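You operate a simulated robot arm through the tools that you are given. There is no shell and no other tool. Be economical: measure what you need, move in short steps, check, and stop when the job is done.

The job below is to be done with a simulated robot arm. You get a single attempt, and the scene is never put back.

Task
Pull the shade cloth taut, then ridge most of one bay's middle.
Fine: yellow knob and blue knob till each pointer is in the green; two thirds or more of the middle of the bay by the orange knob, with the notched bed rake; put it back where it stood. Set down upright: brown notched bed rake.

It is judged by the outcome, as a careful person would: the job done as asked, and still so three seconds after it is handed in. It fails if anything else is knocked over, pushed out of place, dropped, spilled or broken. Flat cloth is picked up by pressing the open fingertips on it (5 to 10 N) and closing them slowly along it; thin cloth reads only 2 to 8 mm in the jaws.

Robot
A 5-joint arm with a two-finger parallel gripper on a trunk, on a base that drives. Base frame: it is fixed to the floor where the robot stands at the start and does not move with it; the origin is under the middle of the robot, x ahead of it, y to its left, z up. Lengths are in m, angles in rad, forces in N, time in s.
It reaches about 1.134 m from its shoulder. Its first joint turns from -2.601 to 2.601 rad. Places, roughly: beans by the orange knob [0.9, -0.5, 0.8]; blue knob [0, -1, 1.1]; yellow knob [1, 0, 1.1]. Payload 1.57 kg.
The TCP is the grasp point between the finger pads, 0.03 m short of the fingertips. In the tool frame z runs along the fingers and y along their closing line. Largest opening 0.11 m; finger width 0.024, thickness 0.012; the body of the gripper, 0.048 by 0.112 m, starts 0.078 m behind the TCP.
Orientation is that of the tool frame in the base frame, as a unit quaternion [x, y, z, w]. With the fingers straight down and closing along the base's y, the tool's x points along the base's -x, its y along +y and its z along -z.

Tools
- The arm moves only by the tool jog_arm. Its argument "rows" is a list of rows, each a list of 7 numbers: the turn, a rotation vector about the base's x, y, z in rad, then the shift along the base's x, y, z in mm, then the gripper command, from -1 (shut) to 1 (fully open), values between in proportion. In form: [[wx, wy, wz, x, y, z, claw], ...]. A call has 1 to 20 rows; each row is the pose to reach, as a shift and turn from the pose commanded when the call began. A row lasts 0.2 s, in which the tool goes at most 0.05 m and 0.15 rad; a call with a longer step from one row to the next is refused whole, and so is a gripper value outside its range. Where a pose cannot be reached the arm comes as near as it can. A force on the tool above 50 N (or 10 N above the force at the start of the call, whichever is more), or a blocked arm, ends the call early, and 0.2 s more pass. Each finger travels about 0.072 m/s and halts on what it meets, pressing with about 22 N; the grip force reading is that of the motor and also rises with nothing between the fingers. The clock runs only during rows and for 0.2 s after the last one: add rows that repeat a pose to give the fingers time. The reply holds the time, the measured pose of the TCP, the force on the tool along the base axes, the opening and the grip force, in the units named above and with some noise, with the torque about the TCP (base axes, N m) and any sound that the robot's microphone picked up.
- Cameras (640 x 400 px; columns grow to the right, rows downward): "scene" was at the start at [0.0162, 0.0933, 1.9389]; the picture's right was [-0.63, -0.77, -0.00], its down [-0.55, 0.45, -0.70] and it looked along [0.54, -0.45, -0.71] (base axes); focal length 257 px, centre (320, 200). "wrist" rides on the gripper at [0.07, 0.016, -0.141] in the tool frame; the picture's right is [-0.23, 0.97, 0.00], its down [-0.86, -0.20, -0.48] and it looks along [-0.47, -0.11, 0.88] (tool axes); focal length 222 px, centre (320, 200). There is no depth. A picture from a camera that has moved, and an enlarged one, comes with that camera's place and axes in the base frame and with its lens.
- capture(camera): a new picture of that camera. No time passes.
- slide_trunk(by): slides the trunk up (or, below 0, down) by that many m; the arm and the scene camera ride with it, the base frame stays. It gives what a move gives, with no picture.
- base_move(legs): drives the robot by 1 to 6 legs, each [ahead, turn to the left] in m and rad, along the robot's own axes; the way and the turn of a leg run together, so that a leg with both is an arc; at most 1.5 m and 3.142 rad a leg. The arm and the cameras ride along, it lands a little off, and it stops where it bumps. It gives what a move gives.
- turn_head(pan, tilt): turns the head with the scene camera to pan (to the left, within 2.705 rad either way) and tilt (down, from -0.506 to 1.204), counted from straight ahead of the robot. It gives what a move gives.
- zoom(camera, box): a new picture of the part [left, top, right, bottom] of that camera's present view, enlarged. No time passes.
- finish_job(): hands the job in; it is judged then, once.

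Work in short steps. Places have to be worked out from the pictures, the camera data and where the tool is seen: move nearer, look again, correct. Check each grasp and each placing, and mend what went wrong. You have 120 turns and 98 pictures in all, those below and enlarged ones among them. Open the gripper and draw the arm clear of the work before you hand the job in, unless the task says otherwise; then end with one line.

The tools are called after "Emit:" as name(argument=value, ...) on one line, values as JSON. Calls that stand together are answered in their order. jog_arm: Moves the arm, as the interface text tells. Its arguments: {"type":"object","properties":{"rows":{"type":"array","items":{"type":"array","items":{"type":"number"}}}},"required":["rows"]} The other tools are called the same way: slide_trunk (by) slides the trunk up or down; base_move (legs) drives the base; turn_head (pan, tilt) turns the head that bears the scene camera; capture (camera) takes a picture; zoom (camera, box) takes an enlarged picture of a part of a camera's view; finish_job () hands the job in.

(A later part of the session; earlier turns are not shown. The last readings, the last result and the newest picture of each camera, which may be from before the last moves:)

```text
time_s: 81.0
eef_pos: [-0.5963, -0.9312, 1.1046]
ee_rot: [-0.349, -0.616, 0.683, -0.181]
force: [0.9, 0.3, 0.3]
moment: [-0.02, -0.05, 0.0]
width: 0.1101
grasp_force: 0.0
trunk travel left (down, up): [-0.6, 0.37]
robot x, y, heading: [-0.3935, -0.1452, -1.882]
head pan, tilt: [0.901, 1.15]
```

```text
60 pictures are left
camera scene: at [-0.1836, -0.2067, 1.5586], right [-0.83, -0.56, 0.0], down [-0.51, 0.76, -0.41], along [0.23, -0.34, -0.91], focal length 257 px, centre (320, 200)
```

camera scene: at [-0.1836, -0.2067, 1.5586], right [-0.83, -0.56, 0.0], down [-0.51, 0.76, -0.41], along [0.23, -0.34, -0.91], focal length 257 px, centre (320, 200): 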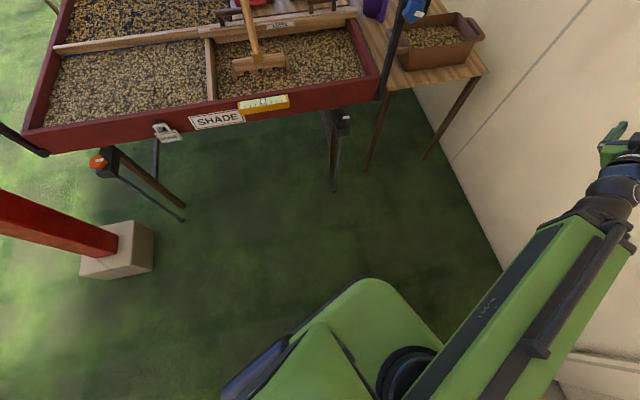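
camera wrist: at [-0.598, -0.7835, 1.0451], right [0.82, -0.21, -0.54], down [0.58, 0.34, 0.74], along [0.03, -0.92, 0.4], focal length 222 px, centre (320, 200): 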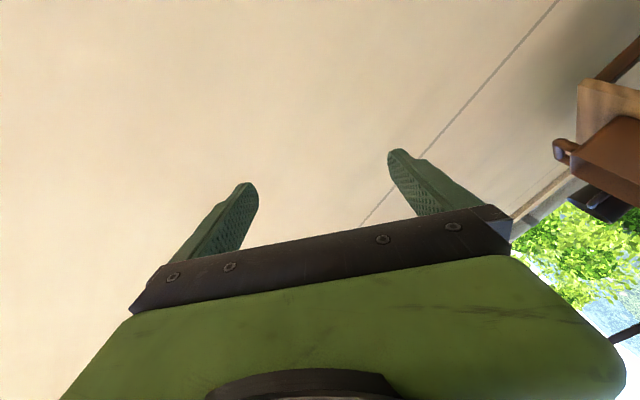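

I see no clear contact (chair ~0.7 m away, stools farther). I retry a small left turn to see how it reacts.

Emit:
base_move(legs=[[0, 0.15]])

Emit:
turn_head(pan=-1.6, tilt=1.15)

Emit:
capture(camera="scene")

```text
time_s: 82.4
eef_pos: [-0.4717, -0.9541, 1.1053]
ee_rot: [-0.299, -0.641, 0.667, -0.233]
force: [0.1, 0.8, 0.3]
moment: [0.01, 0.02, 0.01]
width: 0.11
grasp_force: 0.2
trunk travel left (down, up): [-0.6, 0.37]
robot x, y, heading: [-0.3884, -0.1471, -1.746]
head pan, tilt: [0.901, 1.15]
stopped in leg 1: the robot was blocked; the commanded pose is now the measured one
```

```text
time_s: 84.7
eef_pos: [-0.4713, -0.9542, 1.1041]
ee_rot: [-0.299, -0.641, 0.667, -0.233]
force: [0.2, -0.3, 0.2]
moment: [0.01, 0.01, -0.01]
width: 0.11
grasp_force: 0.1
trunk travel left (down, up): [-0.6, 0.37]
robot x, y, heading: [-0.3852, -0.1469, -1.744]
head pan, tilt: [-1.6, 1.15]
```

```text
59 pictures are left
camera scene: at [-0.2714, -0.1218, 1.5586], right [0.2, 0.98, 0.0], down [0.89, -0.18, -0.41], along [-0.4, 0.08, -0.91], focal length 257 px, centre (320, 200)
```

scene: 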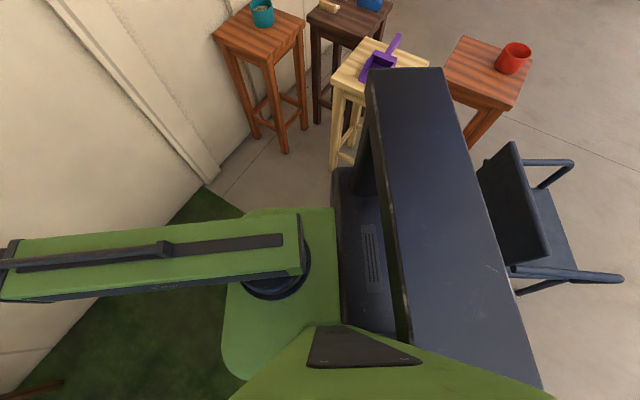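

It actually turned almost fully, and nothing visible has moved. I continue the left turn in a smaller piece.

Emit:
base_move(legs=[[0, 0.4]])

Emit:
capture(camera="scene")

```text
time_s: 85.5
eef_pos: [-0.4498, -0.9559, 1.1046]
ee_rot: [-0.292, -0.645, 0.663, -0.243]
force: [0.3, -0.7, 0.1]
moment: [0.02, 0.03, -0.01]
width: 0.1099
grasp_force: 0.0
trunk travel left (down, up): [-0.6, 0.37]
robot x, y, heading: [-0.3853, -0.1466, -1.73]
head pan, tilt: [-1.6, 1.15]
stopped in leg 1: the robot was blocked; the commanded pose is now the measured one
```

```text
58 pictures are left
camera scene: at [-0.2717, -0.1196, 1.5587], right [0.18, 0.98, 0.0], down [0.9, -0.17, -0.41], along [-0.4, 0.08, -0.91], focal length 257 px, centre (320, 200)
```

scene: 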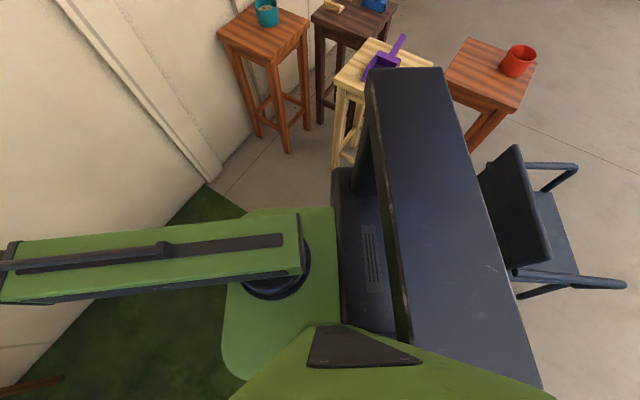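

The base stays blocked at heading -1.73, but from here the blue knob is 0.97 m away at bearing -1.13, which the arm can reach by swinging its first joint. I swing the arm left 0.52 rad.

Emit:
jog_arm(rows=[[0, 0, 0.058, 47, -2, 0, 1], [0, 0, 0.116, 94, -2, 0, 1], [0, 0, 0.174, 141, 1, 0, 1], [0, 0, 0.232, 188, 7, 0, 1], [0, 0, 0.29, 234, 16, 0, 1], [0, 0, 0.348, 280, 27, 0, 1], [0, 0, 0.406, 325, 41, 0, 1], [0, 0, 0.464, 370, 57, 0, 1], [0, 0, 0.523, 414, 76, 0, 1], [0, 0, 0.523, 414, 76, 0, 1]])

Emit:
turn_head(pan=0.65, tilt=0.6)

Emit:
capture(camera="scene")

Emit:
capture(camera="wrist")

```text
time_s: 87.7
eef_pos: [-0.0354, -0.8774, 1.1045]
ee_rot: [0.114, 0.697, -0.579, 0.406]
force: [0.8, 0.0, 0.3]
moment: [-0.02, -0.02, -0.01]
width: 0.1101
grasp_force: 0.1
trunk travel left (down, up): [-0.6, 0.37]
robot x, y, heading: [-0.3853, -0.1423, -1.733]
head pan, tilt: [-1.6, 1.15]
```

```text
time_s: 89.8
eef_pos: [-0.0356, -0.8768, 1.1052]
ee_rot: [0.114, 0.698, -0.578, 0.407]
force: [0.8, -0.4, 0.2]
moment: [0.0, 0.02, 0.03]
width: 0.1101
grasp_force: 0.0
trunk travel left (down, up): [-0.6, 0.37]
robot x, y, heading: [-0.3888, -0.1496, -1.727]
head pan, tilt: [0.649, 0.6]
```

```text
57 pictures are left
camera scene: at [-0.171, -0.2084, 1.6003], right [-0.88, -0.47, 0.0], down [-0.27, 0.5, -0.83], along [0.39, -0.73, -0.56], focal length 257 px, centre (320, 200)
```

scene: 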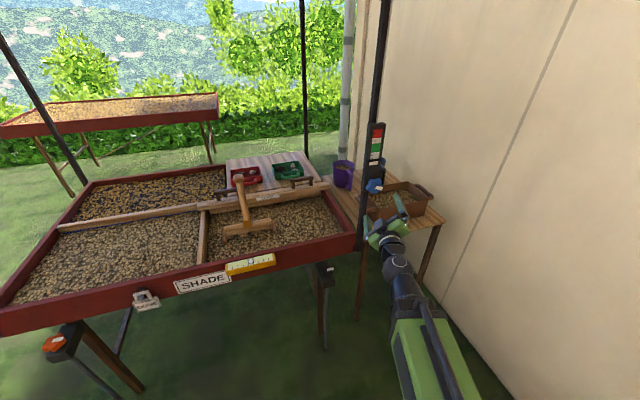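

```text
56 pictures are left
camera wrist: at [-0.1304, -0.7663, 1.0455], right [0.76, 0.37, -0.54], down [0.22, 0.64, 0.74], along [0.61, -0.68, 0.41], focal length 222 px, centre (320, 200)
```

wrist: 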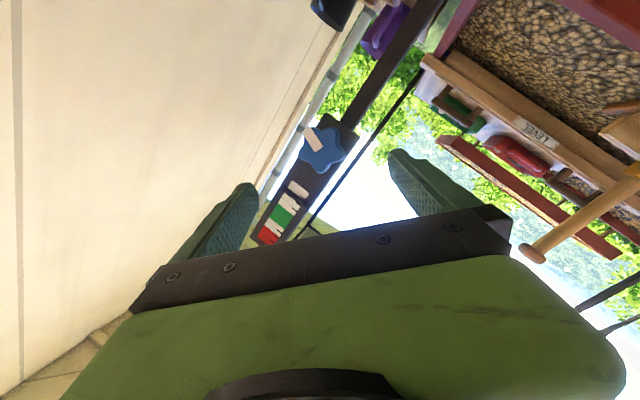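

Triangulated blue knob at (0.025,-0.988,1.115), 0.126 m ahead. I spin the fingers back so they close vertically, then advance 0.108 m.

Emit:
jog_arm(rows=[[-0.057, 0.117, 0, 0, 0, 2, 1], [-0.113, 0.234, 0, 0, 0, 4, 1], [-0.17, 0.351, 0, 0, 0, 6, 1], [-0.227, 0.468, 0, 0, 0, 8, 1], [-0.283, 0.585, 0, 0, 0, 8, 1], [-0.34, 0.702, 0, 0, 0, 8, 1], [-0.34, 0.702, 0, 13, -24, 8, 1], [-0.34, 0.702, 0, 26, -47, 8, 1], [-0.34, 0.702, 0, 39, -71, 8, 1], [-0.34, 0.702, 0, 52, -94, 8, 1], [-0.34, 0.702, 0, 52, -94, 8, 1]])

Emit:
capture(camera="wrist")

```text
time_s: 92.2
eef_pos: [0.0159, -0.9751, 1.1052]
ee_rot: [0.159, -0.688, 0.691, -0.156]
force: [0.8, 0.4, 0.7]
moment: [-0.04, -0.01, 0.01]
width: 0.11
grasp_force: 0.0
out of reach, approached as far as the arm can: row 2, 3, 4, 5, 6, 7, 8, 9, 10, 11
trunk travel left (down, up): [-0.6, 0.37]
robot x, y, heading: [-0.3856, -0.1476, -1.727]
head pan, tilt: [0.649, 0.6]
```

```text
55 pictures are left
camera wrist: at [-0.1073, -0.877, 1.0901], right [0.2, 0.09, -0.98], down [0.56, 0.8, 0.19], along [0.8, -0.59, 0.11], focal length 222 px, centre (320, 200)
```

wrist: 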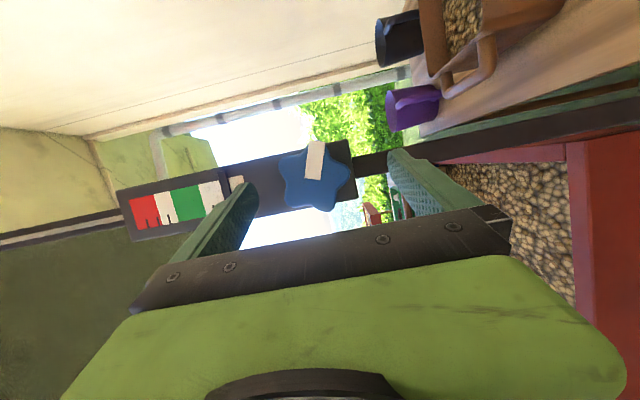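

The knob is centred 2 cm ahead; height is limited at 1.105, so I raise the trunk 7 mm and close.

Emit:
slide_trunk(by=0.007)

Emit:
jog_arm(rows=[[0, 0, 0, 0, 0, 0, 0.4], [0, 0, 0, 0, 0, 0, 0], [0, 0, 0, 0, 0, 0, -0.4], [0, 0, 0, 0, 0, 0, -0.7], [0, 0, 0, 0, 0, 0, -0.7], [0, 0, 0, 0, 0, 0, -0.7]])

Emit:
zoom(camera="wrist", box=[80, 120, 440, 260])

Emit:
zoom(camera="scene", box=[340, 110, 420, 220])

```text
time_s: 92.8
eef_pos: [0.0159, -0.9756, 1.1129]
ee_rot: [0.159, -0.688, 0.691, -0.156]
force: [-0.1, -0.5, 0.6]
moment: [0.0, -0.01, -0.01]
width: 0.1101
grasp_force: 0.1
trunk travel left (down, up): [-0.607, 0.363]
robot x, y, heading: [-0.383, -0.1468, -1.723]
head pan, tilt: [0.649, 0.6]
```

```text
time_s: 94.2
eef_pos: [0.0156, -0.9783, 1.1117]
ee_rot: [0.158, -0.689, 0.69, -0.155]
force: [-16.1, 13.4, -43.6]
moment: [1.48, 1.05, -0.24]
width: 0.0603
grasp_force: 22.7
trunk travel left (down, up): [-0.607, 0.363]
robot x, y, heading: [-0.3885, -0.148, -1.728]
head pan, tilt: [0.649, 0.6]
```

```text
1.78 times, centred on (260, 190) of wrist
camera zoom: at [-0.1077, -0.8793, 1.095], right [0.2, 0.1, -0.97], down [0.57, 0.8, 0.19], along [0.8, -0.59, 0.11], focal length 395 px, centre (427, 218)
```

zoom: 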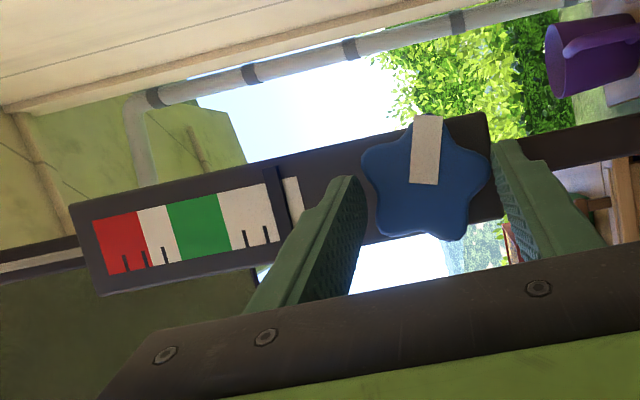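

```text
3.64 times, centred on (380, 165) of scene
camera zoom: at [-0.1705, -0.212, 1.6069], right [-0.88, -0.47, 0.0], down [-0.27, 0.5, -0.82], along [0.39, -0.73, -0.57], focal length 935 px, centre (102, 327)
```

zoom: 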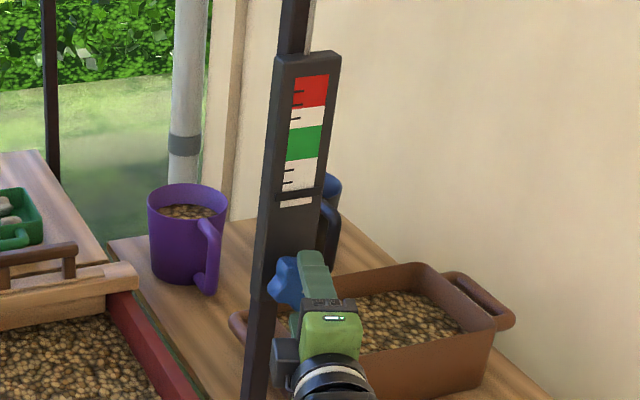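

Gripped at 60 mm, pushed down 43 N, so I lower 3 mm and turn clockwise 0.3 rad as a trial.

Emit:
jog_arm(rows=[[0, 0, 0, 0, 0, -3, -0.7], [0.044, -0.09, 0, 0, 0, -3, -0.7], [0.087, -0.18, 0, 0, 0, -3, -0.7], [0.131, -0.27, 0, 0, 0, -3, -0.7], [0.131, -0.27, 0, 0, 0, -3, -0.7]])

Emit:
zoom(camera="scene", box=[340, 110, 420, 220])

```text
time_s: 95.3
eef_pos: [0.0186, -0.9758, 1.1104]
ee_rot: [-0.053, 0.705, -0.658, 0.257]
force: [-2.5, 17.8, -36.8]
moment: [1.27, 0.75, 0.2]
width: 0.0599
grasp_force: 44.8
trunk travel left (down, up): [-0.607, 0.363]
robot x, y, heading: [-0.3864, -0.1436, -1.725]
head pan, tilt: [0.649, 0.6]
```

```text
3.64 times, centred on (380, 165) of scene
camera zoom: at [-0.1692, -0.2106, 1.607], right [-0.88, -0.47, 0.0], down [-0.27, 0.5, -0.82], along [0.39, -0.73, -0.57], focal length 935 px, centre (102, 327)
```

zoom: 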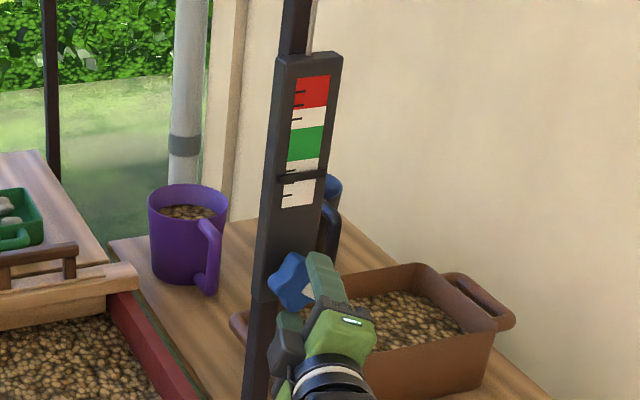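

Clockwise works here too; about 0.55 rad more is needed. I continue, easing down 2 mm.

Emit:
jog_arm(rows=[[0.044, -0.09, 0, 0, 0, -2, -0.7], [0.087, -0.18, 0, 0, 0, -2, -0.7], [0.131, -0.27, 0, 0, 0, -2, -0.7], [0.174, -0.36, 0, 0, 0, -2, -0.7], [0.218, -0.45, 0, 0, 0, -2, -0.7], [0.24, -0.495, 0, 0, 0, -2, -0.7], [0.24, -0.495, 0, 0, 0, -2, -0.7]])

Emit:
zoom(camera="scene", box=[340, 110, 420, 220])

```text
time_s: 97.0
eef_pos: [0.0208, -0.9729, 1.1101]
ee_rot: [0.138, 0.695, -0.563, 0.426]
force: [21.1, 23.0, -22.7]
moment: [0.6, 0.19, 0.84]
width: 0.0562
grasp_force: 22.4
out of reach, approached as far as the arm can: row 1, 2, 3, 4, 5, 6, 7
trunk travel left (down, up): [-0.607, 0.363]
robot x, y, heading: [-0.3832, -0.1435, -1.723]
head pan, tilt: [0.649, 0.6]
```

```text
3.64 times, centred on (380, 165) of scene
camera zoom: at [-0.1667, -0.2078, 1.6069], right [-0.88, -0.47, 0.0], down [-0.27, 0.5, -0.82], along [0.39, -0.73, -0.57], focal length 935 px, centre (102, 327)
```

zoom: 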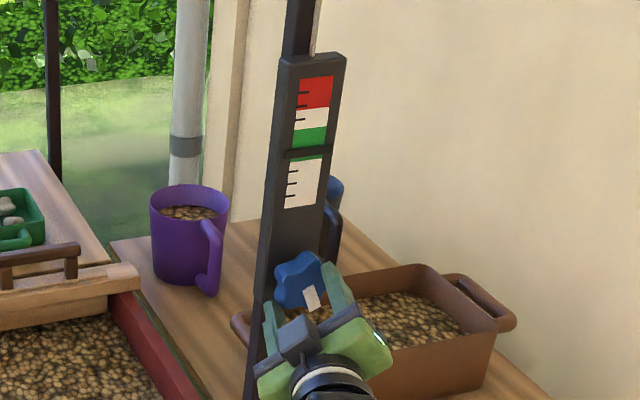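

The pointer is in the lower green; 0.14 rad more will centre it.

Emit:
jog_arm(rows=[[0.031, -0.063, 0, 0, 0, 0, -0.7], [0.061, -0.126, 0, 0, 0, 0, -0.7], [0.061, -0.126, 0, 0, 0, 0, -0.7]])

Emit:
zoom(camera="scene", box=[340, 110, 420, 220])

```text
time_s: 97.8
eef_pos: [0.0216, -0.971, 1.1114]
ee_rot: [0.184, 0.684, -0.531, 0.466]
force: [21.8, 32.0, -25.9]
moment: [1.14, 0.62, 1.3]
width: 0.0541
grasp_force: 21.4
trunk travel left (down, up): [-0.607, 0.363]
robot x, y, heading: [-0.3823, -0.1453, -1.729]
head pan, tilt: [0.649, 0.6]
```

```text
3.64 times, centred on (380, 165) of scene
camera zoom: at [-0.1662, -0.2068, 1.6067], right [-0.88, -0.47, 0.0], down [-0.27, 0.5, -0.82], along [0.39, -0.73, -0.57], focal length 935 px, centre (102, 327)
```

zoom: 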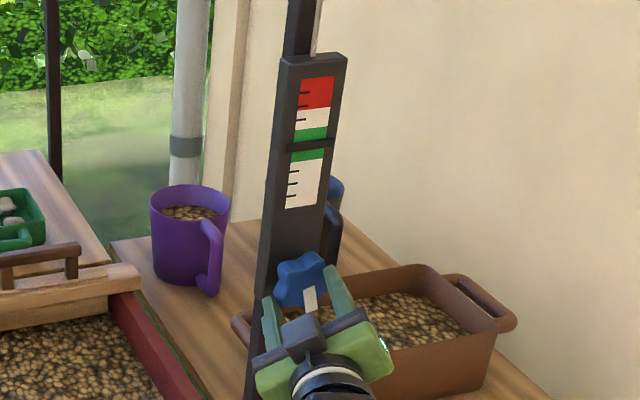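

Centred in the green. I release and back out, then check both gauges.

Emit:
jog_arm(rows=[[0, 0, 0, 0, 0, 0, 0.2], [0, 0, 0, 0, 0, 0, 1], [0, 0, 0, 0, 0, 0, 1], [0, 0, 0, -13, 27, 0, 1], [0, 0, 0, -26, 54, 0, 1], [0, 0, 0, -40, 81, 0, 1]])

Emit:
zoom(camera="scene", box=[340, 110, 420, 220])

Emit:
turn_head(pan=1.5, tilt=0.45)

Emit:
capture(camera="scene")

```text
time_s: 99.2
eef_pos: [-0.0227, -0.8957, 1.1127]
ee_rot: [0.188, 0.682, -0.534, 0.464]
force: [-0.6, 0.1, -0.2]
moment: [0.02, -0.01, -0.01]
width: 0.1101
grasp_force: 0.0
trunk travel left (down, up): [-0.607, 0.363]
robot x, y, heading: [-0.3845, -0.1472, -1.729]
head pan, tilt: [0.649, 0.6]
```

```text
3.64 times, centred on (380, 165) of scene
camera zoom: at [-0.1711, -0.2083, 1.6074], right [-0.88, -0.47, 0.0], down [-0.27, 0.5, -0.83], along [0.39, -0.73, -0.56], focal length 935 px, centre (102, 327)
```

zoom: 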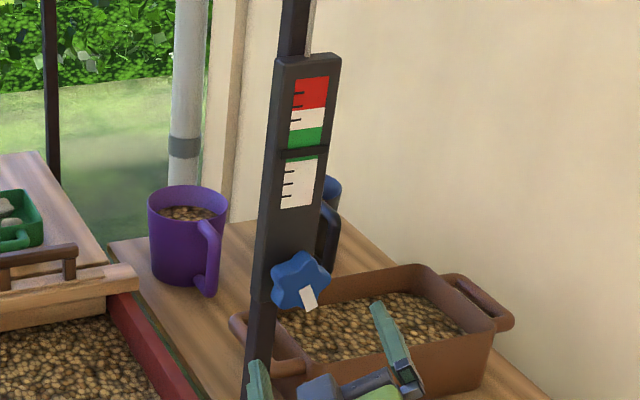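

```text
time_s: 100.3
eef_pos: [-0.0222, -0.8963, 1.1103]
ee_rot: [0.188, 0.681, -0.534, 0.464]
force: [0.0, -0.6, 0.9]
moment: [0.01, 0.0, 0.01]
width: 0.1101
grasp_force: 0.0
trunk travel left (down, up): [-0.607, 0.363]
robot x, y, heading: [-0.3853, -0.1471, -1.726]
head pan, tilt: [1.499, 0.45]
```

```text
48 pictures are left
camera scene: at [-0.1233, -0.1515, 1.6209], right [-0.23, -0.97, 0.0], down [-0.42, 0.1, -0.9], along [0.88, -0.2, -0.44], focal length 257 px, centre (320, 200)
```

scene: 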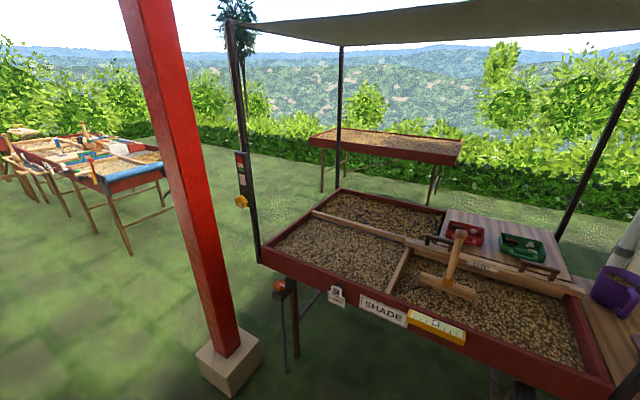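

The blue settled slightly lower but still green. I check yellow's gauge and re-check blue for drift.

Emit:
zoom(camera="scene", box=[220, 145, 265, 215])

Emit:
turn_head(pan=0.65, tilt=0.6)

Emit:
zoom(camera="scene", box=[355, 110, 405, 180])

```text
5.71 times, centred on (242, 180) of scene
camera zoom: at [-0.1233, -0.1515, 1.6209], right [-0.23, -0.97, 0.0], down [-0.42, 0.1, -0.9], along [0.88, -0.2, -0.44], focal length 1470 px, centre (763, 314)
```

zoom: 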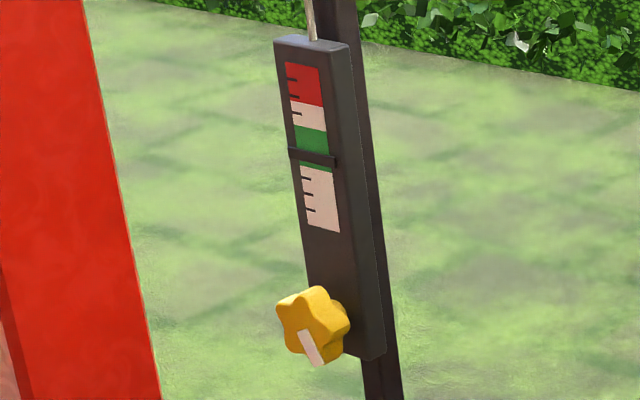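

```text
time_s: 101.5
eef_pos: [-0.0222, -0.8964, 1.1128]
ee_rot: [0.187, 0.682, -0.534, 0.464]
force: [-0.2, 0.2, -0.7]
moment: [0.01, 0.0, 0.01]
width: 0.1101
grasp_force: 0.1
trunk travel left (down, up): [-0.607, 0.363]
robot x, y, heading: [-0.3823, -0.1451, -1.73]
head pan, tilt: [0.649, 0.6]
```

```text
5.71 times, centred on (380, 145) of scene
camera zoom: at [-0.1709, -0.2085, 1.6074], right [-0.88, -0.47, 0.0], down [-0.27, 0.5, -0.83], along [0.39, -0.73, -0.56], focal length 1470 px, centre (-23, 514)
```

zoom: 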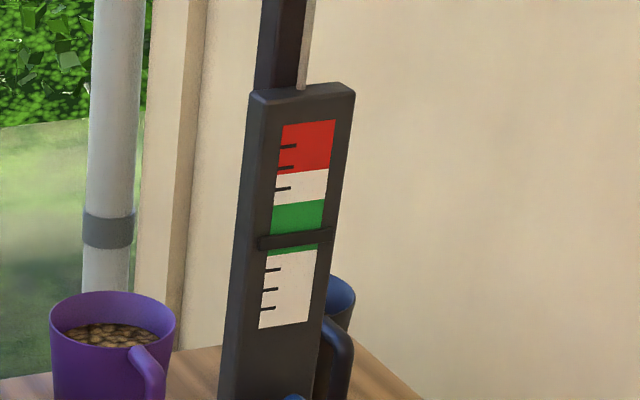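

Both pointers hold in the green. Now I raise the trunk and fold the arm to tool-down so the base can move safely.

Emit:
slide_trunk(by=0.36)

Emit:
jog_arm(rows=[[0.1287, 0.0623, 0, -10, 21, -22, 1], [0.2574, 0.1246, 0, -20, 41, -44, 1], [0.386, 0.187, 0, -30, 62, -66, 0.5], [0.515, 0.249, 0, -40, 83, -88, 0], [0.6435, 0.3115, 0, -50, 104, -110, 0], [0.772, 0.374, 0, -60, 124, -132, 0], [0.901, 0.436, 0, -70, 145, -154, 0], [1.03, 0.498, 0, -80, 166, -176, 0], [1.158, 0.561, 0, -90, 186, -198, 0], [1.287, 0.623, 0, -100, 207, -220, 0], [1.414, 0.685, 0, -110, 228, -240, 0], [1.414, 0.685, 0, -110, 228, -240, 0]])

```text
time_s: 105.0
eef_pos: [-0.0221, -0.8954, 1.4723]
ee_rot: [0.188, 0.682, -0.534, 0.463]
force: [-0.3, 0.5, 0.4]
moment: [0.01, 0.0, 0.01]
width: 0.1102
grasp_force: 0.0
trunk travel left (down, up): [-0.967, 0.003]
robot x, y, heading: [-0.3898, -0.1477, -1.725]
head pan, tilt: [0.649, 0.6]
```

```text
time_s: 107.6
eef_pos: [-0.133, -0.6694, 1.2343]
ee_rot: [0.263, 0.965, 0.0, -0.002]
force: [-0.2, -0.2, -0.1]
moment: [0.04, -0.01, 0.01]
width: 0.0551
grasp_force: 0.1
out of reach, approached as far as the arm can: row 1, 2, 3, 4, 5, 6, 7, 8, 9, 10
trunk travel left (down, up): [-0.967, 0.003]
robot x, y, heading: [-0.3856, -0.1432, -1.727]
head pan, tilt: [0.649, 0.6]
```

Arm folded. I retrace the known-free path and then come up to the middle of the bed.

Emit:
base_move(legs=[[0, -0.77], [-0.79, 0], [0, 1.21], [0.314, 0], [0, 0.5]])

Emit:
turn_head(pan=0.0, tilt=0.85)

Emit:
capture(camera="scene")

```text
time_s: 119.9
eef_pos: [0.9058, -0.072, 1.2338]
ee_rot: [-0.209, 0.978, 0.002, -0.01]
force: [-0.7, 0.1, 0.4]
moment: [-0.01, -0.02, 0.02]
width: 0.0552
grasp_force: 0.0
trunk travel left (down, up): [-0.967, 0.003]
robot x, y, heading: [0.3611, 0.0641, -0.785]
head pan, tilt: [0.649, 0.6]
```

```text
time_s: 121.0
eef_pos: [0.9062, -0.0714, 1.2344]
ee_rot: [-0.208, 0.978, 0.002, -0.011]
force: [0.1, -0.7, -0.7]
moment: [0.02, 0.0, 0.02]
width: 0.0551
grasp_force: 0.1
trunk travel left (down, up): [-0.967, 0.003]
robot x, y, heading: [0.3644, 0.067, -0.788]
head pan, tilt: [0.0, 0.85]
```

```text
45 pictures are left
camera scene: at [0.5054, 0.1578, 1.9465], right [-0.71, -0.71, 0.0], down [-0.53, 0.53, -0.66], along [0.47, -0.47, -0.75], focal length 257 px, centre (320, 200)
```

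scene: 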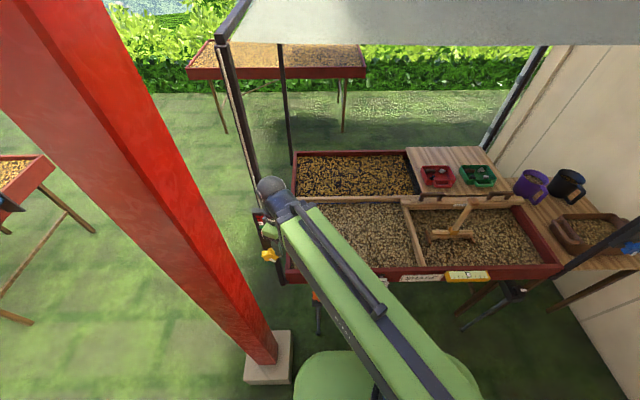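

I'm opposite the bay; the gripper is near the yellow gauge, so I swing it right along its arc to face the bed.

Emit:
jog_arm(rows=[[0, 0, -0.0766, -12, -41, 0, 0], [0, 0, -0.153, -27, -81, 0, 0], [0, 0, -0.23, -46, -120, 0, 0], [0, 0, -0.306, -67, -157, 0, 0], [0, 0, -0.383, -91, -193, 0, 0], [0, 0, -0.46, -118, -227, 0, 0], [0, 0, -0.536, -147, -258, 0, 0], [0, 0, -0.536, -147, -258, 0, 0]])

Emit:
turn_head(pan=0.0, tilt=0.95)

Emit:
capture(camera="scene")

Emit:
capture(camera="wrist")

```text
time_s: 122.8
eef_pos: [0.7659, -0.3357, 1.2338]
ee_rot: [0.059, 0.998, 0.006, -0.011]
force: [-0.2, 0.6, 0.4]
moment: [0.01, 0.02, -0.02]
width: 0.0549
grasp_force: 0.0
out of reach, approached as far as the arm can: row 1, 2, 3, 4, 5, 6, 7, 8
trunk travel left (down, up): [-0.967, 0.003]
robot x, y, heading: [0.3626, 0.0658, -0.782]
head pan, tilt: [0.0, 0.85]
```

```text
time_s: 123.4
eef_pos: [0.7667, -0.3362, 1.2342]
ee_rot: [0.059, 0.998, 0.006, -0.01]
force: [-0.2, 0.7, -1.0]
moment: [0.01, 0.0, 0.04]
width: 0.055
grasp_force: 0.1
trunk travel left (down, up): [-0.967, 0.003]
robot x, y, heading: [0.3647, 0.0641, -0.786]
head pan, tilt: [0.0, 0.949]
```

```text
44 pictures are left
camera scene: at [0.5017, 0.1621, 1.939], right [-0.71, -0.71, 0.0], down [-0.57, 0.58, -0.58], along [0.41, -0.41, -0.81], focal length 257 px, centre (320, 200)
```

scene: 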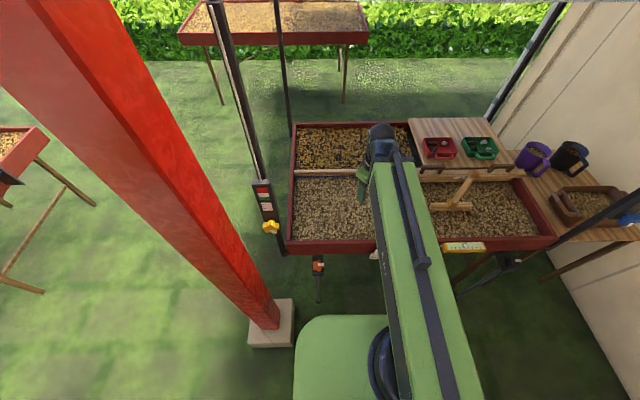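

```text
43 pictures are left
camera wrist: at [0.7027, -0.3128, 1.3778], right [0.34, 0.94, 0.01], down [0.84, -0.3, 0.46], along [0.43, -0.15, -0.89], focal length 222 px, centre (320, 200)
```

wrist: 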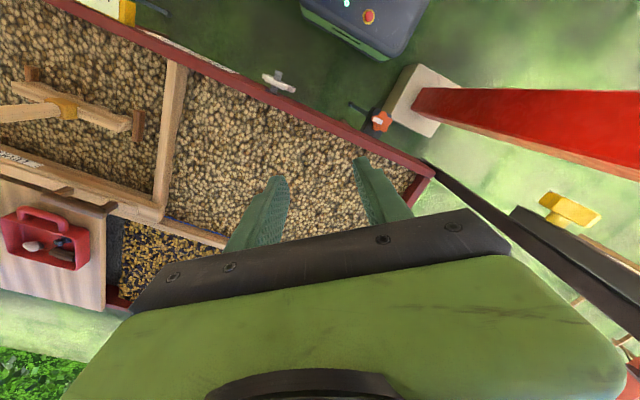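

The wrist view maps the bay: n 0.81–1.19, e -0.60–0.02 (n away from the robot, e to the right), and the rake standing vertical at about (0.545,-0.845), top z≈1.08. I reposition the base to reach both rake and bay.

Emit:
base_move(legs=[[0, -1.255], [0.18, 0], [0, 1.25]])

Emit:
capture(camera="wrist")

```text
time_s: 131.2
eef_pos: [0.654, -0.5156, 1.2352]
ee_rot: [0.087, 0.996, 0.007, -0.009]
force: [-0.5, -1.0, -0.2]
moment: [0.04, -0.1, 0.03]
width: 0.0549
grasp_force: 0.2
trunk travel left (down, up): [-0.967, 0.003]
robot x, y, heading: [0.2893, -0.0823, -0.851]
head pan, tilt: [0.0, 0.949]
```

```text
42 pictures are left
camera wrist: at [0.5902, -0.4878, 1.3785], right [0.39, 0.92, 0.01], down [0.82, -0.35, 0.46], along [0.43, -0.17, -0.89], focal length 222 px, centre (320, 200)
```

wrist: 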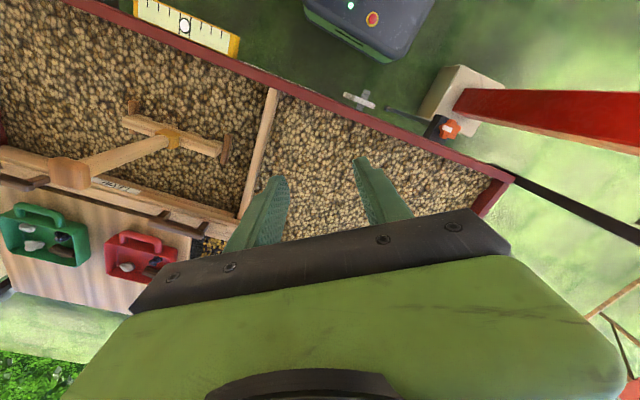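

Handle is vertical at about (0.555,-0.85), top z≈1.08. I move above it with the fingers closing along the bed's depth direction.

Emit:
jog_arm(rows=[[0, 0, 0.121, -12, -41, 0, 0.5], [0, 0, 0.242, -25, -83, 0, 1], [0, 0, 0.363, -37, -124, 0, 1], [0, 0, 0.484, -50, -166, 0, 1], [0, 0, 0.605, -62, -207, 0, 1], [0, 0, 0.727, -74, -249, 0, 1], [0, 0, 0.848, -87, -290, 0, 1], [0, 0, 0.969, -99, -332, 0, 1], [0, 0, 0.969, -99, -332, 0, 1]])

Emit:
capture(camera="wrist")

Emit:
turn_head(pan=-0.3, tilt=0.9)

Emit:
capture(camera="scene")

```text
time_s: 133.2
eef_pos: [0.5564, -0.8443, 1.2347]
ee_rot: [-0.389, 0.921, 0.0, -0.012]
force: [-0.1, -0.6, -1.1]
moment: [-0.02, 0.0, -0.01]
width: 0.1098
grasp_force: 0.0
out of reach, approached as far as the arm can: row 8
trunk travel left (down, up): [-0.967, 0.003]
robot x, y, heading: [0.2868, -0.079, -0.846]
head pan, tilt: [0.0, 0.949]
```

```text
41 pictures are left
camera wrist: at [0.5004, -0.8801, 1.3781], right [-0.54, 0.84, 0.0], down [0.75, 0.48, 0.46], along [0.38, 0.25, -0.89], focal length 222 px, centre (320, 200)
```

wrist: 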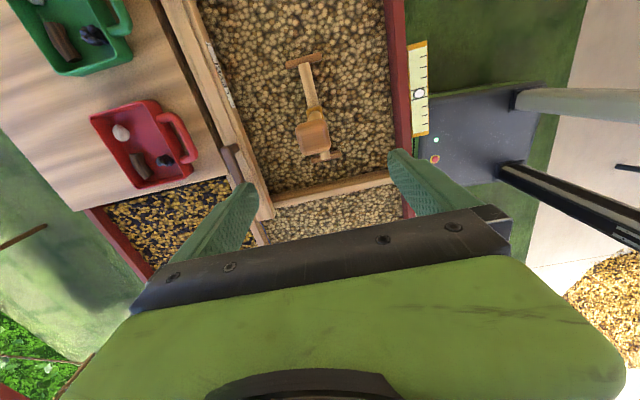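

```text
time_s: 134.0
eef_pos: [0.5578, -0.8454, 1.2342]
ee_rot: [-0.387, 0.922, 0.0, -0.012]
force: [0.2, -0.4, 0.7]
moment: [-0.03, 0.0, -0.01]
width: 0.1103
grasp_force: 0.0
trunk travel left (down, up): [-0.967, 0.003]
robot x, y, heading: [0.2871, -0.0775, -0.849]
head pan, tilt: [-0.3, 0.901]
```

```text
40 pictures are left
camera scene: at [0.4179, -0.0045, 1.9426], right [-0.91, -0.41, 0.0], down [-0.32, 0.71, -0.62], along [0.25, -0.57, -0.78], focal length 257 px, centre (320, 200)
```

scene: 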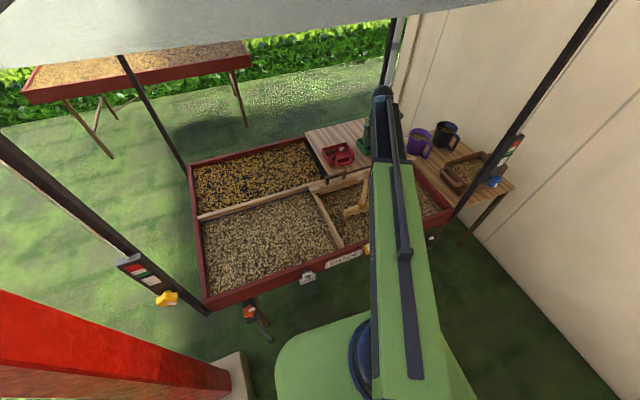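

The cap of the handle is centred within 5 mm under the gripper. I lower with the trunk so the pads come around the cap.

Emit:
slide_trunk(by=-0.12)

Emit:
jog_arm(rows=[[0, 0, 0, 0, -5, 0, 1], [0, 0, 0, 0, -5, 0, 1]])

Emit:
zoom(camera="wrist", box=[160, 40, 480, 240])

```text
time_s: 135.5
eef_pos: [0.5566, -0.8444, 1.1149]
ee_rot: [-0.387, 0.922, 0.0, -0.013]
force: [-0.4, 0.2, -0.9]
moment: [0.02, 0.01, 0.02]
width: 0.1103
grasp_force: 0.1
trunk travel left (down, up): [-0.847, 0.123]
robot x, y, heading: [0.2906, -0.0784, -0.849]
head pan, tilt: [-0.3, 0.901]
```

```text
time_s: 136.1
eef_pos: [0.5583, -0.8496, 1.1147]
ee_rot: [-0.387, 0.922, 0.001, -0.012]
force: [-0.3, -0.4, 0.1]
moment: [0.02, 0.0, -0.02]
width: 0.1101
grasp_force: 0.1
trunk travel left (down, up): [-0.847, 0.123]
robot x, y, heading: [0.2896, -0.0808, -0.851]
head pan, tilt: [-0.3, 0.901]
```

```text
2.00 times, centred on (320, 140) of wrist
camera zoom: at [0.5006, -0.8855, 1.2579], right [-0.54, 0.84, 0.01], down [0.75, 0.47, 0.46], along [0.38, 0.25, -0.89], focal length 444 px, centre (320, 320)
```

zoom: 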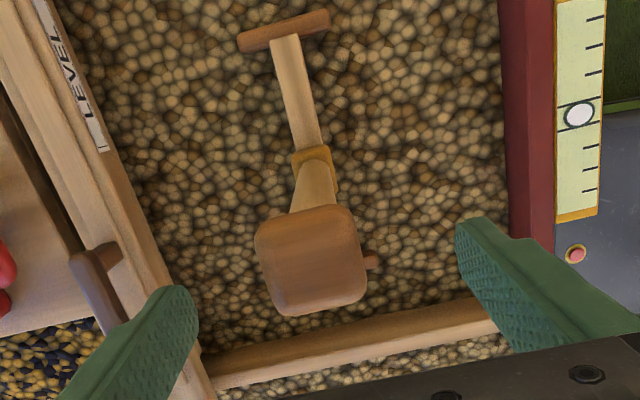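

Cap is aligned and centred within ~5 mm. I go down 58 mm and close gently.

Emit:
jog_arm(rows=[[0, 0, 0, -2, -2, -20, 1], [0, 0, 0, -4, -4, -40, 1], [0, 0, 0, -4, -4, -58, 1], [0, 0, 0, -4, -4, -58, 0.5], [0, 0, 0, -4, -4, -58, 0.2], [0, 0, 0, -4, -4, -58, 0], [0, 0, 0, -4, -4, -58, -0.2], [0, 0, 0, -4, -4, -58, -0.4], [0, 0, 0, -4, -4, -58, -0.6], [0, 0, 0, -4, -4, -58, -0.6]])

Emit:
zoom(camera="wrist", box=[160, 40, 480, 240])

```text
time_s: 138.3
eef_pos: [0.5552, -0.8546, 1.1142]
ee_rot: [-0.387, 0.922, 0.0, -0.013]
force: [-0.9, 1.0, 1.3]
moment: [-0.1, -0.11, 0.17]
width: 0.0419
grasp_force: 22.1
out of reach, approached as far as the arm can: row 1, 2, 3, 4, 5, 6, 7, 8, 9, 10
trunk travel left (down, up): [-0.847, 0.123]
robot x, y, heading: [0.2913, -0.078, -0.851]
head pan, tilt: [-0.3, 0.901]
```

```text
2.00 times, centred on (320, 140) of wrist
camera zoom: at [0.4988, -0.8914, 1.2579], right [-0.54, 0.84, 0.0], down [0.75, 0.47, 0.46], along [0.38, 0.25, -0.89], focal length 444 px, centre (320, 320)
```

zoom: 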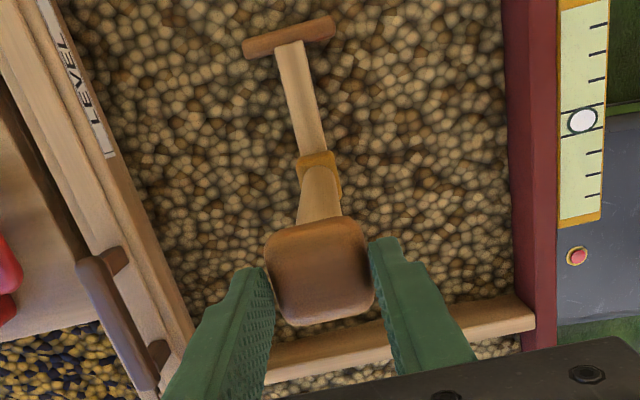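

The arm's lower limit kept it at z=1.114 and the tips only caught the cap's top. I open, lower the trunk 45 mm, and close again.

Emit:
jog_arm(rows=[[0, 0, 0, 0, 0, 58, 0], [0, 0, 0, 0, 0, 58, 0.4], [0, 0, 0, 0, 0, 58, 0.4]])

Emit:
slide_trunk(by=-0.045)

Emit:
jog_arm(rows=[[0, 0, 0, 0, 0, 0, 0.1], [0, 0, 0, 0, 0, 0, -0.1], [0, 0, 0, 0, 0, 0, -0.3], [0, 0, 0, 0, 0, 0, -0.5], [0, 0, 0, 0, 0, 0, -0.6], [0, 0, 0, 0, 0, 0, -0.6]])

Emit:
zoom(camera="wrist", box=[160, 40, 480, 240])

```text
refused: row 1 steps farther than a row can; nothing moved
```

```text
time_s: 139.2
eef_pos: [0.5561, -0.8534, 1.0691]
ee_rot: [-0.388, 0.921, 0.0, -0.013]
force: [-0.4, 3.8, 12.3]
moment: [-0.23, 0.22, 0.01]
width: 0.0417
grasp_force: 22.6
trunk travel left (down, up): [-0.802, 0.168]
robot x, y, heading: [0.2882, -0.0812, -0.845]
head pan, tilt: [-0.3, 0.901]
```

```text
time_s: 140.6
eef_pos: [0.5559, -0.8547, 1.0692]
ee_rot: [-0.388, 0.922, 0.0, -0.013]
force: [0.4, 1.2, -0.1]
moment: [0.03, -0.16, 0.01]
width: 0.0418
grasp_force: 21.7
trunk travel left (down, up): [-0.802, 0.168]
robot x, y, heading: [0.2944, -0.0809, -0.848]
head pan, tilt: [-0.3, 0.901]
```

```text
2.00 times, centred on (320, 140) of wrist
camera zoom: at [0.4988, -0.8916, 1.2127], right [-0.54, 0.84, 0.01], down [0.75, 0.47, 0.46], along [0.38, 0.25, -0.89], focal length 444 px, centre (320, 320)
```

zoom: 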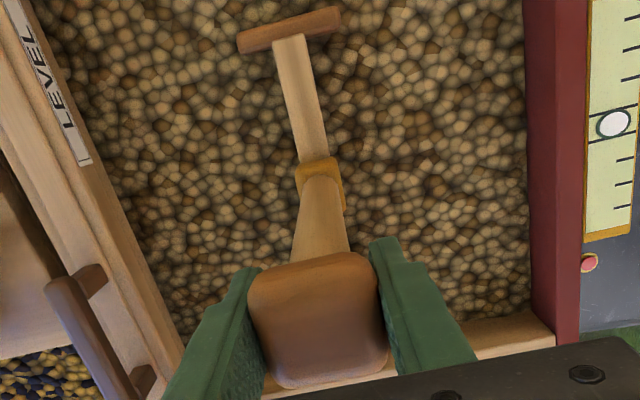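

The pads slid down over the cap and now hold it fully (41.8 mm), rake still standing; this TCP pose (0.556,-0.855,1.069) is its home. I lift it 120 mm.

Emit:
jog_arm(rows=[[0, 0, 0, 0, 0, 15, -0.7], [0, 0, 0, 0, 0, 30, -0.7], [0, 0, 0, 0, 0, 60, -0.7], [0, 0, 0, 0, 0, 90, -0.7], [0, 0, 0, 0, 0, 120, -0.7], [0, 0, 0, 0, 0, 120, -0.7]])

Emit:
capture(camera="wrist")

Emit:
capture(camera="scene")

```text
time_s: 142.0
eef_pos: [0.5522, -0.8604, 1.0698]
ee_rot: [-0.387, 0.922, 0.0, -0.012]
force: [-0.7, 0.3, -0.3]
moment: [0.09, 0.02, 0.02]
width: 0.0418
grasp_force: 21.9
out of reach, approached as far as the arm can: row 1, 2, 3, 4, 5, 6
trunk travel left (down, up): [-0.802, 0.168]
robot x, y, heading: [0.2901, -0.0761, -0.849]
head pan, tilt: [-0.3, 0.901]
```

```text
36 pictures are left
camera wrist: at [0.4952, -0.8958, 1.2128], right [-0.54, 0.84, 0.01], down [0.75, 0.47, 0.46], along [0.38, 0.25, -0.89], focal length 222 px, centre (320, 200)
```

wrist: 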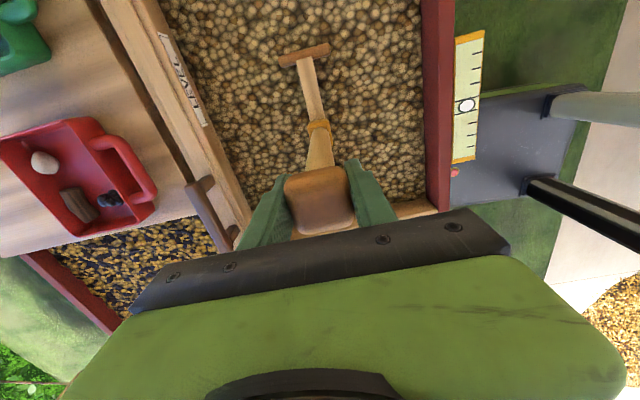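

```text
35 pictures are left
camera scene: at [0.4176, -0.0048, 1.7776], right [-0.91, -0.41, 0.0], down [-0.32, 0.72, -0.62], along [0.25, -0.57, -0.78], focal length 257 px, centre (320, 200)
```

scene: 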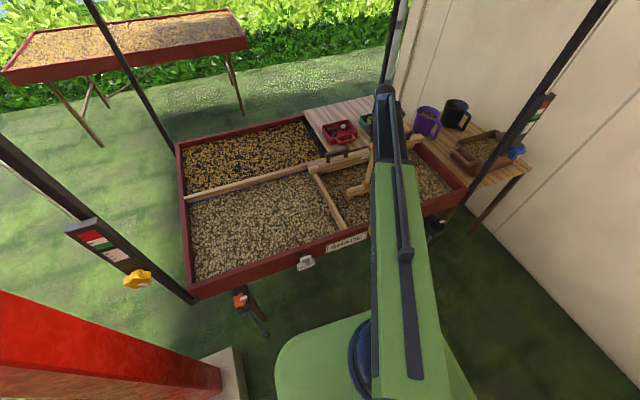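

Height turns out to be set only by the trunk (the boom moves in a plane). I lift with the trunk by 60 mm.

Emit:
slide_trunk(by=0.06)

Emit:
jog_arm(rows=[[0, 0, 0, 0, 0, 0, -0.7], [0, 0, 0, 0, 0, 0, -0.7]])

Emit:
capture(camera="wrist")

```text
time_s: 143.0
eef_pos: [0.5534, -0.8604, 1.1285]
ee_rot: [-0.388, 0.922, 0.001, -0.012]
force: [-0.1, -0.6, -3.7]
moment: [0.02, 0.01, -0.01]
width: 0.042
grasp_force: 21.8
trunk travel left (down, up): [-0.862, 0.108]
robot x, y, heading: [0.29, -0.0796, -0.846]
head pan, tilt: [-0.3, 0.901]
```

```text
time_s: 143.6
eef_pos: [0.5526, -0.8587, 1.1282]
ee_rot: [-0.388, 0.922, 0.001, -0.011]
force: [-0.5, -0.5, -3.8]
moment: [-0.03, -0.01, -0.02]
width: 0.0422
grasp_force: 21.7
trunk travel left (down, up): [-0.862, 0.108]
robot x, y, heading: [0.29, -0.0824, -0.849]
head pan, tilt: [-0.3, 0.901]
```

```text
34 pictures are left
camera wrist: at [0.4956, -0.896, 1.2725], right [-0.54, 0.84, 0.01], down [0.75, 0.47, 0.46], along [0.38, 0.25, -0.89], focal length 222 px, centre (320, 200)
```

wrist: 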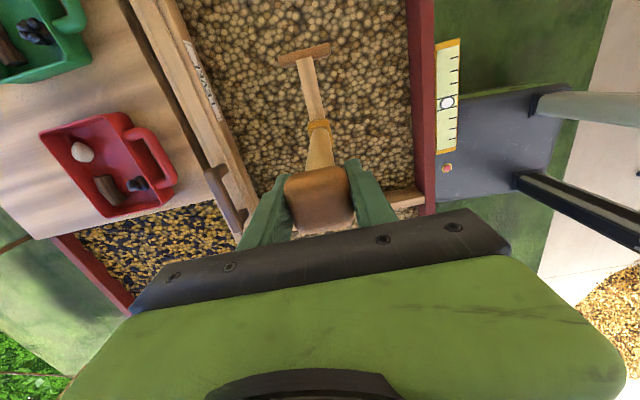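

The rake hangs straight in the grip. I raise 30 mm more and carry it over the divider into the orange-knob bay.

Emit:
slide_trunk(by=0.03)

Emit:
jog_arm(rows=[[0, 0, 0, 30, 31, 0, -0.7], [0, 0, 0, 61, 61, 0, -0.7], [0, 0, 0, 91, 92, 0, -0.7], [0, 0, 0, 122, 122, 0, -0.7], [0, 0, 0, 152, 153, 0, -0.7], [0, 0, 0, 183, 184, 0, -0.7], [0, 0, 0, 213, 214, 0, -0.7], [0, 0, 0, 244, 245, 0, -0.7], [0, 0, 0, 244, 245, 0, -0.7]])

Emit:
capture(camera="wrist")

Emit:
capture(camera="scene")

```text
time_s: 144.3
eef_pos: [0.5523, -0.8596, 1.1575]
ee_rot: [-0.387, 0.922, 0.001, -0.012]
force: [-0.4, 0.0, -4.0]
moment: [-0.02, -0.04, -0.03]
width: 0.0421
grasp_force: 22.1
trunk travel left (down, up): [-0.892, 0.078]
robot x, y, heading: [0.2921, -0.0816, -0.845]
head pan, tilt: [-0.3, 0.901]
```

```text
time_s: 146.3
eef_pos: [0.7948, -0.6127, 1.158]
ee_rot: [-0.386, 0.922, 0.0, -0.012]
force: [-0.4, 0.4, -3.6]
moment: [-0.02, -0.01, 0.03]
width: 0.042
grasp_force: 22.4
trunk travel left (down, up): [-0.892, 0.078]
robot x, y, heading: [0.2919, -0.0779, -0.851]
head pan, tilt: [-0.3, 0.901]
```

```text
33 pictures are left
camera wrist: at [0.7393, -0.6489, 1.3026], right [-0.54, 0.84, 0.01], down [0.75, 0.47, 0.46], along [0.38, 0.25, -0.89], focal length 222 px, centre (320, 200)
```

wrist: 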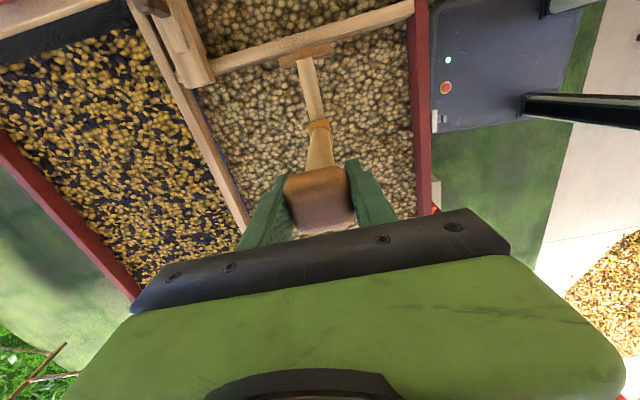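

```text
32 pictures are left
camera scene: at [0.4176, -0.0053, 1.8676], right [-0.91, -0.41, 0.0], down [-0.32, 0.72, -0.62], along [0.25, -0.57, -0.78], focal length 257 px, centre (320, 200)
```

scene: 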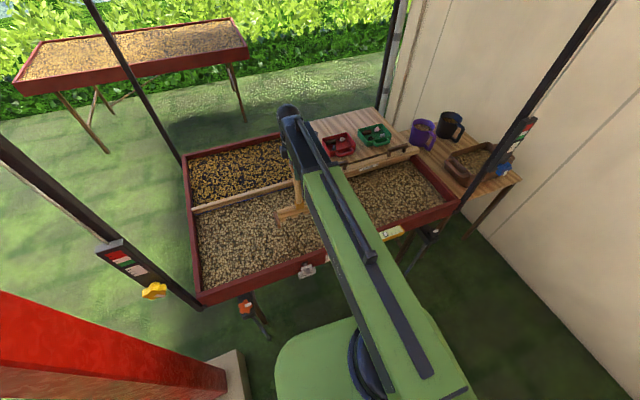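

The rake's right foot is near the divider (face e≈0.01). I shift to n≈1.14, e≈-0.13 and lower it to its standing height.

Emit:
jog_arm(rows=[[0, 0, 0, 35, -30, 0, -0.7], [0, 0, 0, 70, -60, 0, -0.7], [0, 0, 0, 107, -91, 0, -0.7], [0, 0, 0, 107, -91, 0, -0.7]])

Emit:
slide_trunk(by=-0.09)

Emit:
capture(camera="wrist")

```text
time_s: 147.3
eef_pos: [0.9025, -0.704, 1.1594]
ee_rot: [-0.388, 0.922, 0.0, -0.013]
force: [0.5, 0.5, -3.1]
moment: [-0.04, -0.01, -0.02]
width: 0.0419
grasp_force: 21.7
out of reach, approached as far as the arm can: row 1
trunk travel left (down, up): [-0.892, 0.078]
robot x, y, heading: [0.2906, -0.0797, -0.849]
head pan, tilt: [-0.3, 0.901]
```

```text
time_s: 148.6
eef_pos: [0.9021, -0.7034, 1.0683]
ee_rot: [-0.387, 0.922, -0.001, -0.012]
force: [0.0, -1.3, -3.4]
moment: [-0.05, -0.02, 0.0]
width: 0.0418
grasp_force: 22.2
trunk travel left (down, up): [-0.802, 0.168]
robot x, y, heading: [0.2922, -0.0762, -0.844]
head pan, tilt: [-0.3, 0.901]
```

```text
31 pictures are left
camera wrist: at [0.8463, -0.7401, 1.2123], right [-0.54, 0.84, 0.01], down [0.75, 0.47, 0.46], along [0.38, 0.25, -0.89], focal length 222 px, centre (320, 200)
```

wrist: 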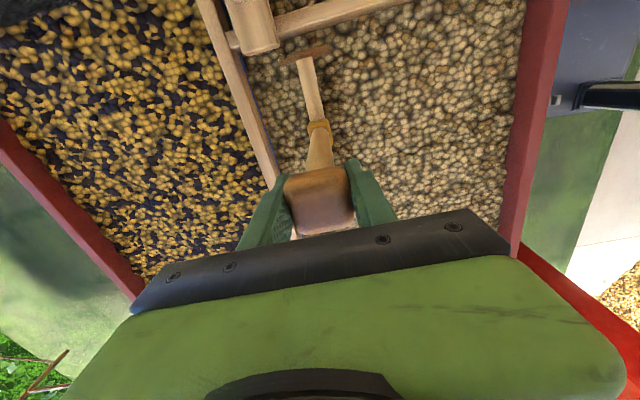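

The full weight is still on the tool, so the rake hasn't touched the beans yet. I lower in small steps.

Emit:
slide_trunk(by=-0.006)

Emit:
slide_trunk(by=-0.006)

```text
time_s: 149.1
eef_pos: [0.9009, -0.7025, 1.0635]
ee_rot: [-0.387, 0.922, 0.0, -0.012]
force: [-2.3, 1.7, 16.9]
moment: [-0.31, -0.26, 0.02]
width: 0.0418
grasp_force: 21.4
trunk travel left (down, up): [-0.796, 0.174]
robot x, y, heading: [0.2902, -0.0813, -0.848]
head pan, tilt: [-0.3, 0.901]
```

```text
time_s: 149.7
eef_pos: [0.9014, -0.7028, 1.0591]
ee_rot: [-0.387, 0.922, 0.0, -0.012]
force: [-1.5, 0.8, 17.2]
moment: [-0.21, -0.17, 0.0]
width: 0.0418
grasp_force: 21.5
trunk travel left (down, up): [-0.79, 0.18]
robot x, y, heading: [0.2934, -0.0814, -0.851]
head pan, tilt: [-0.3, 0.901]
```

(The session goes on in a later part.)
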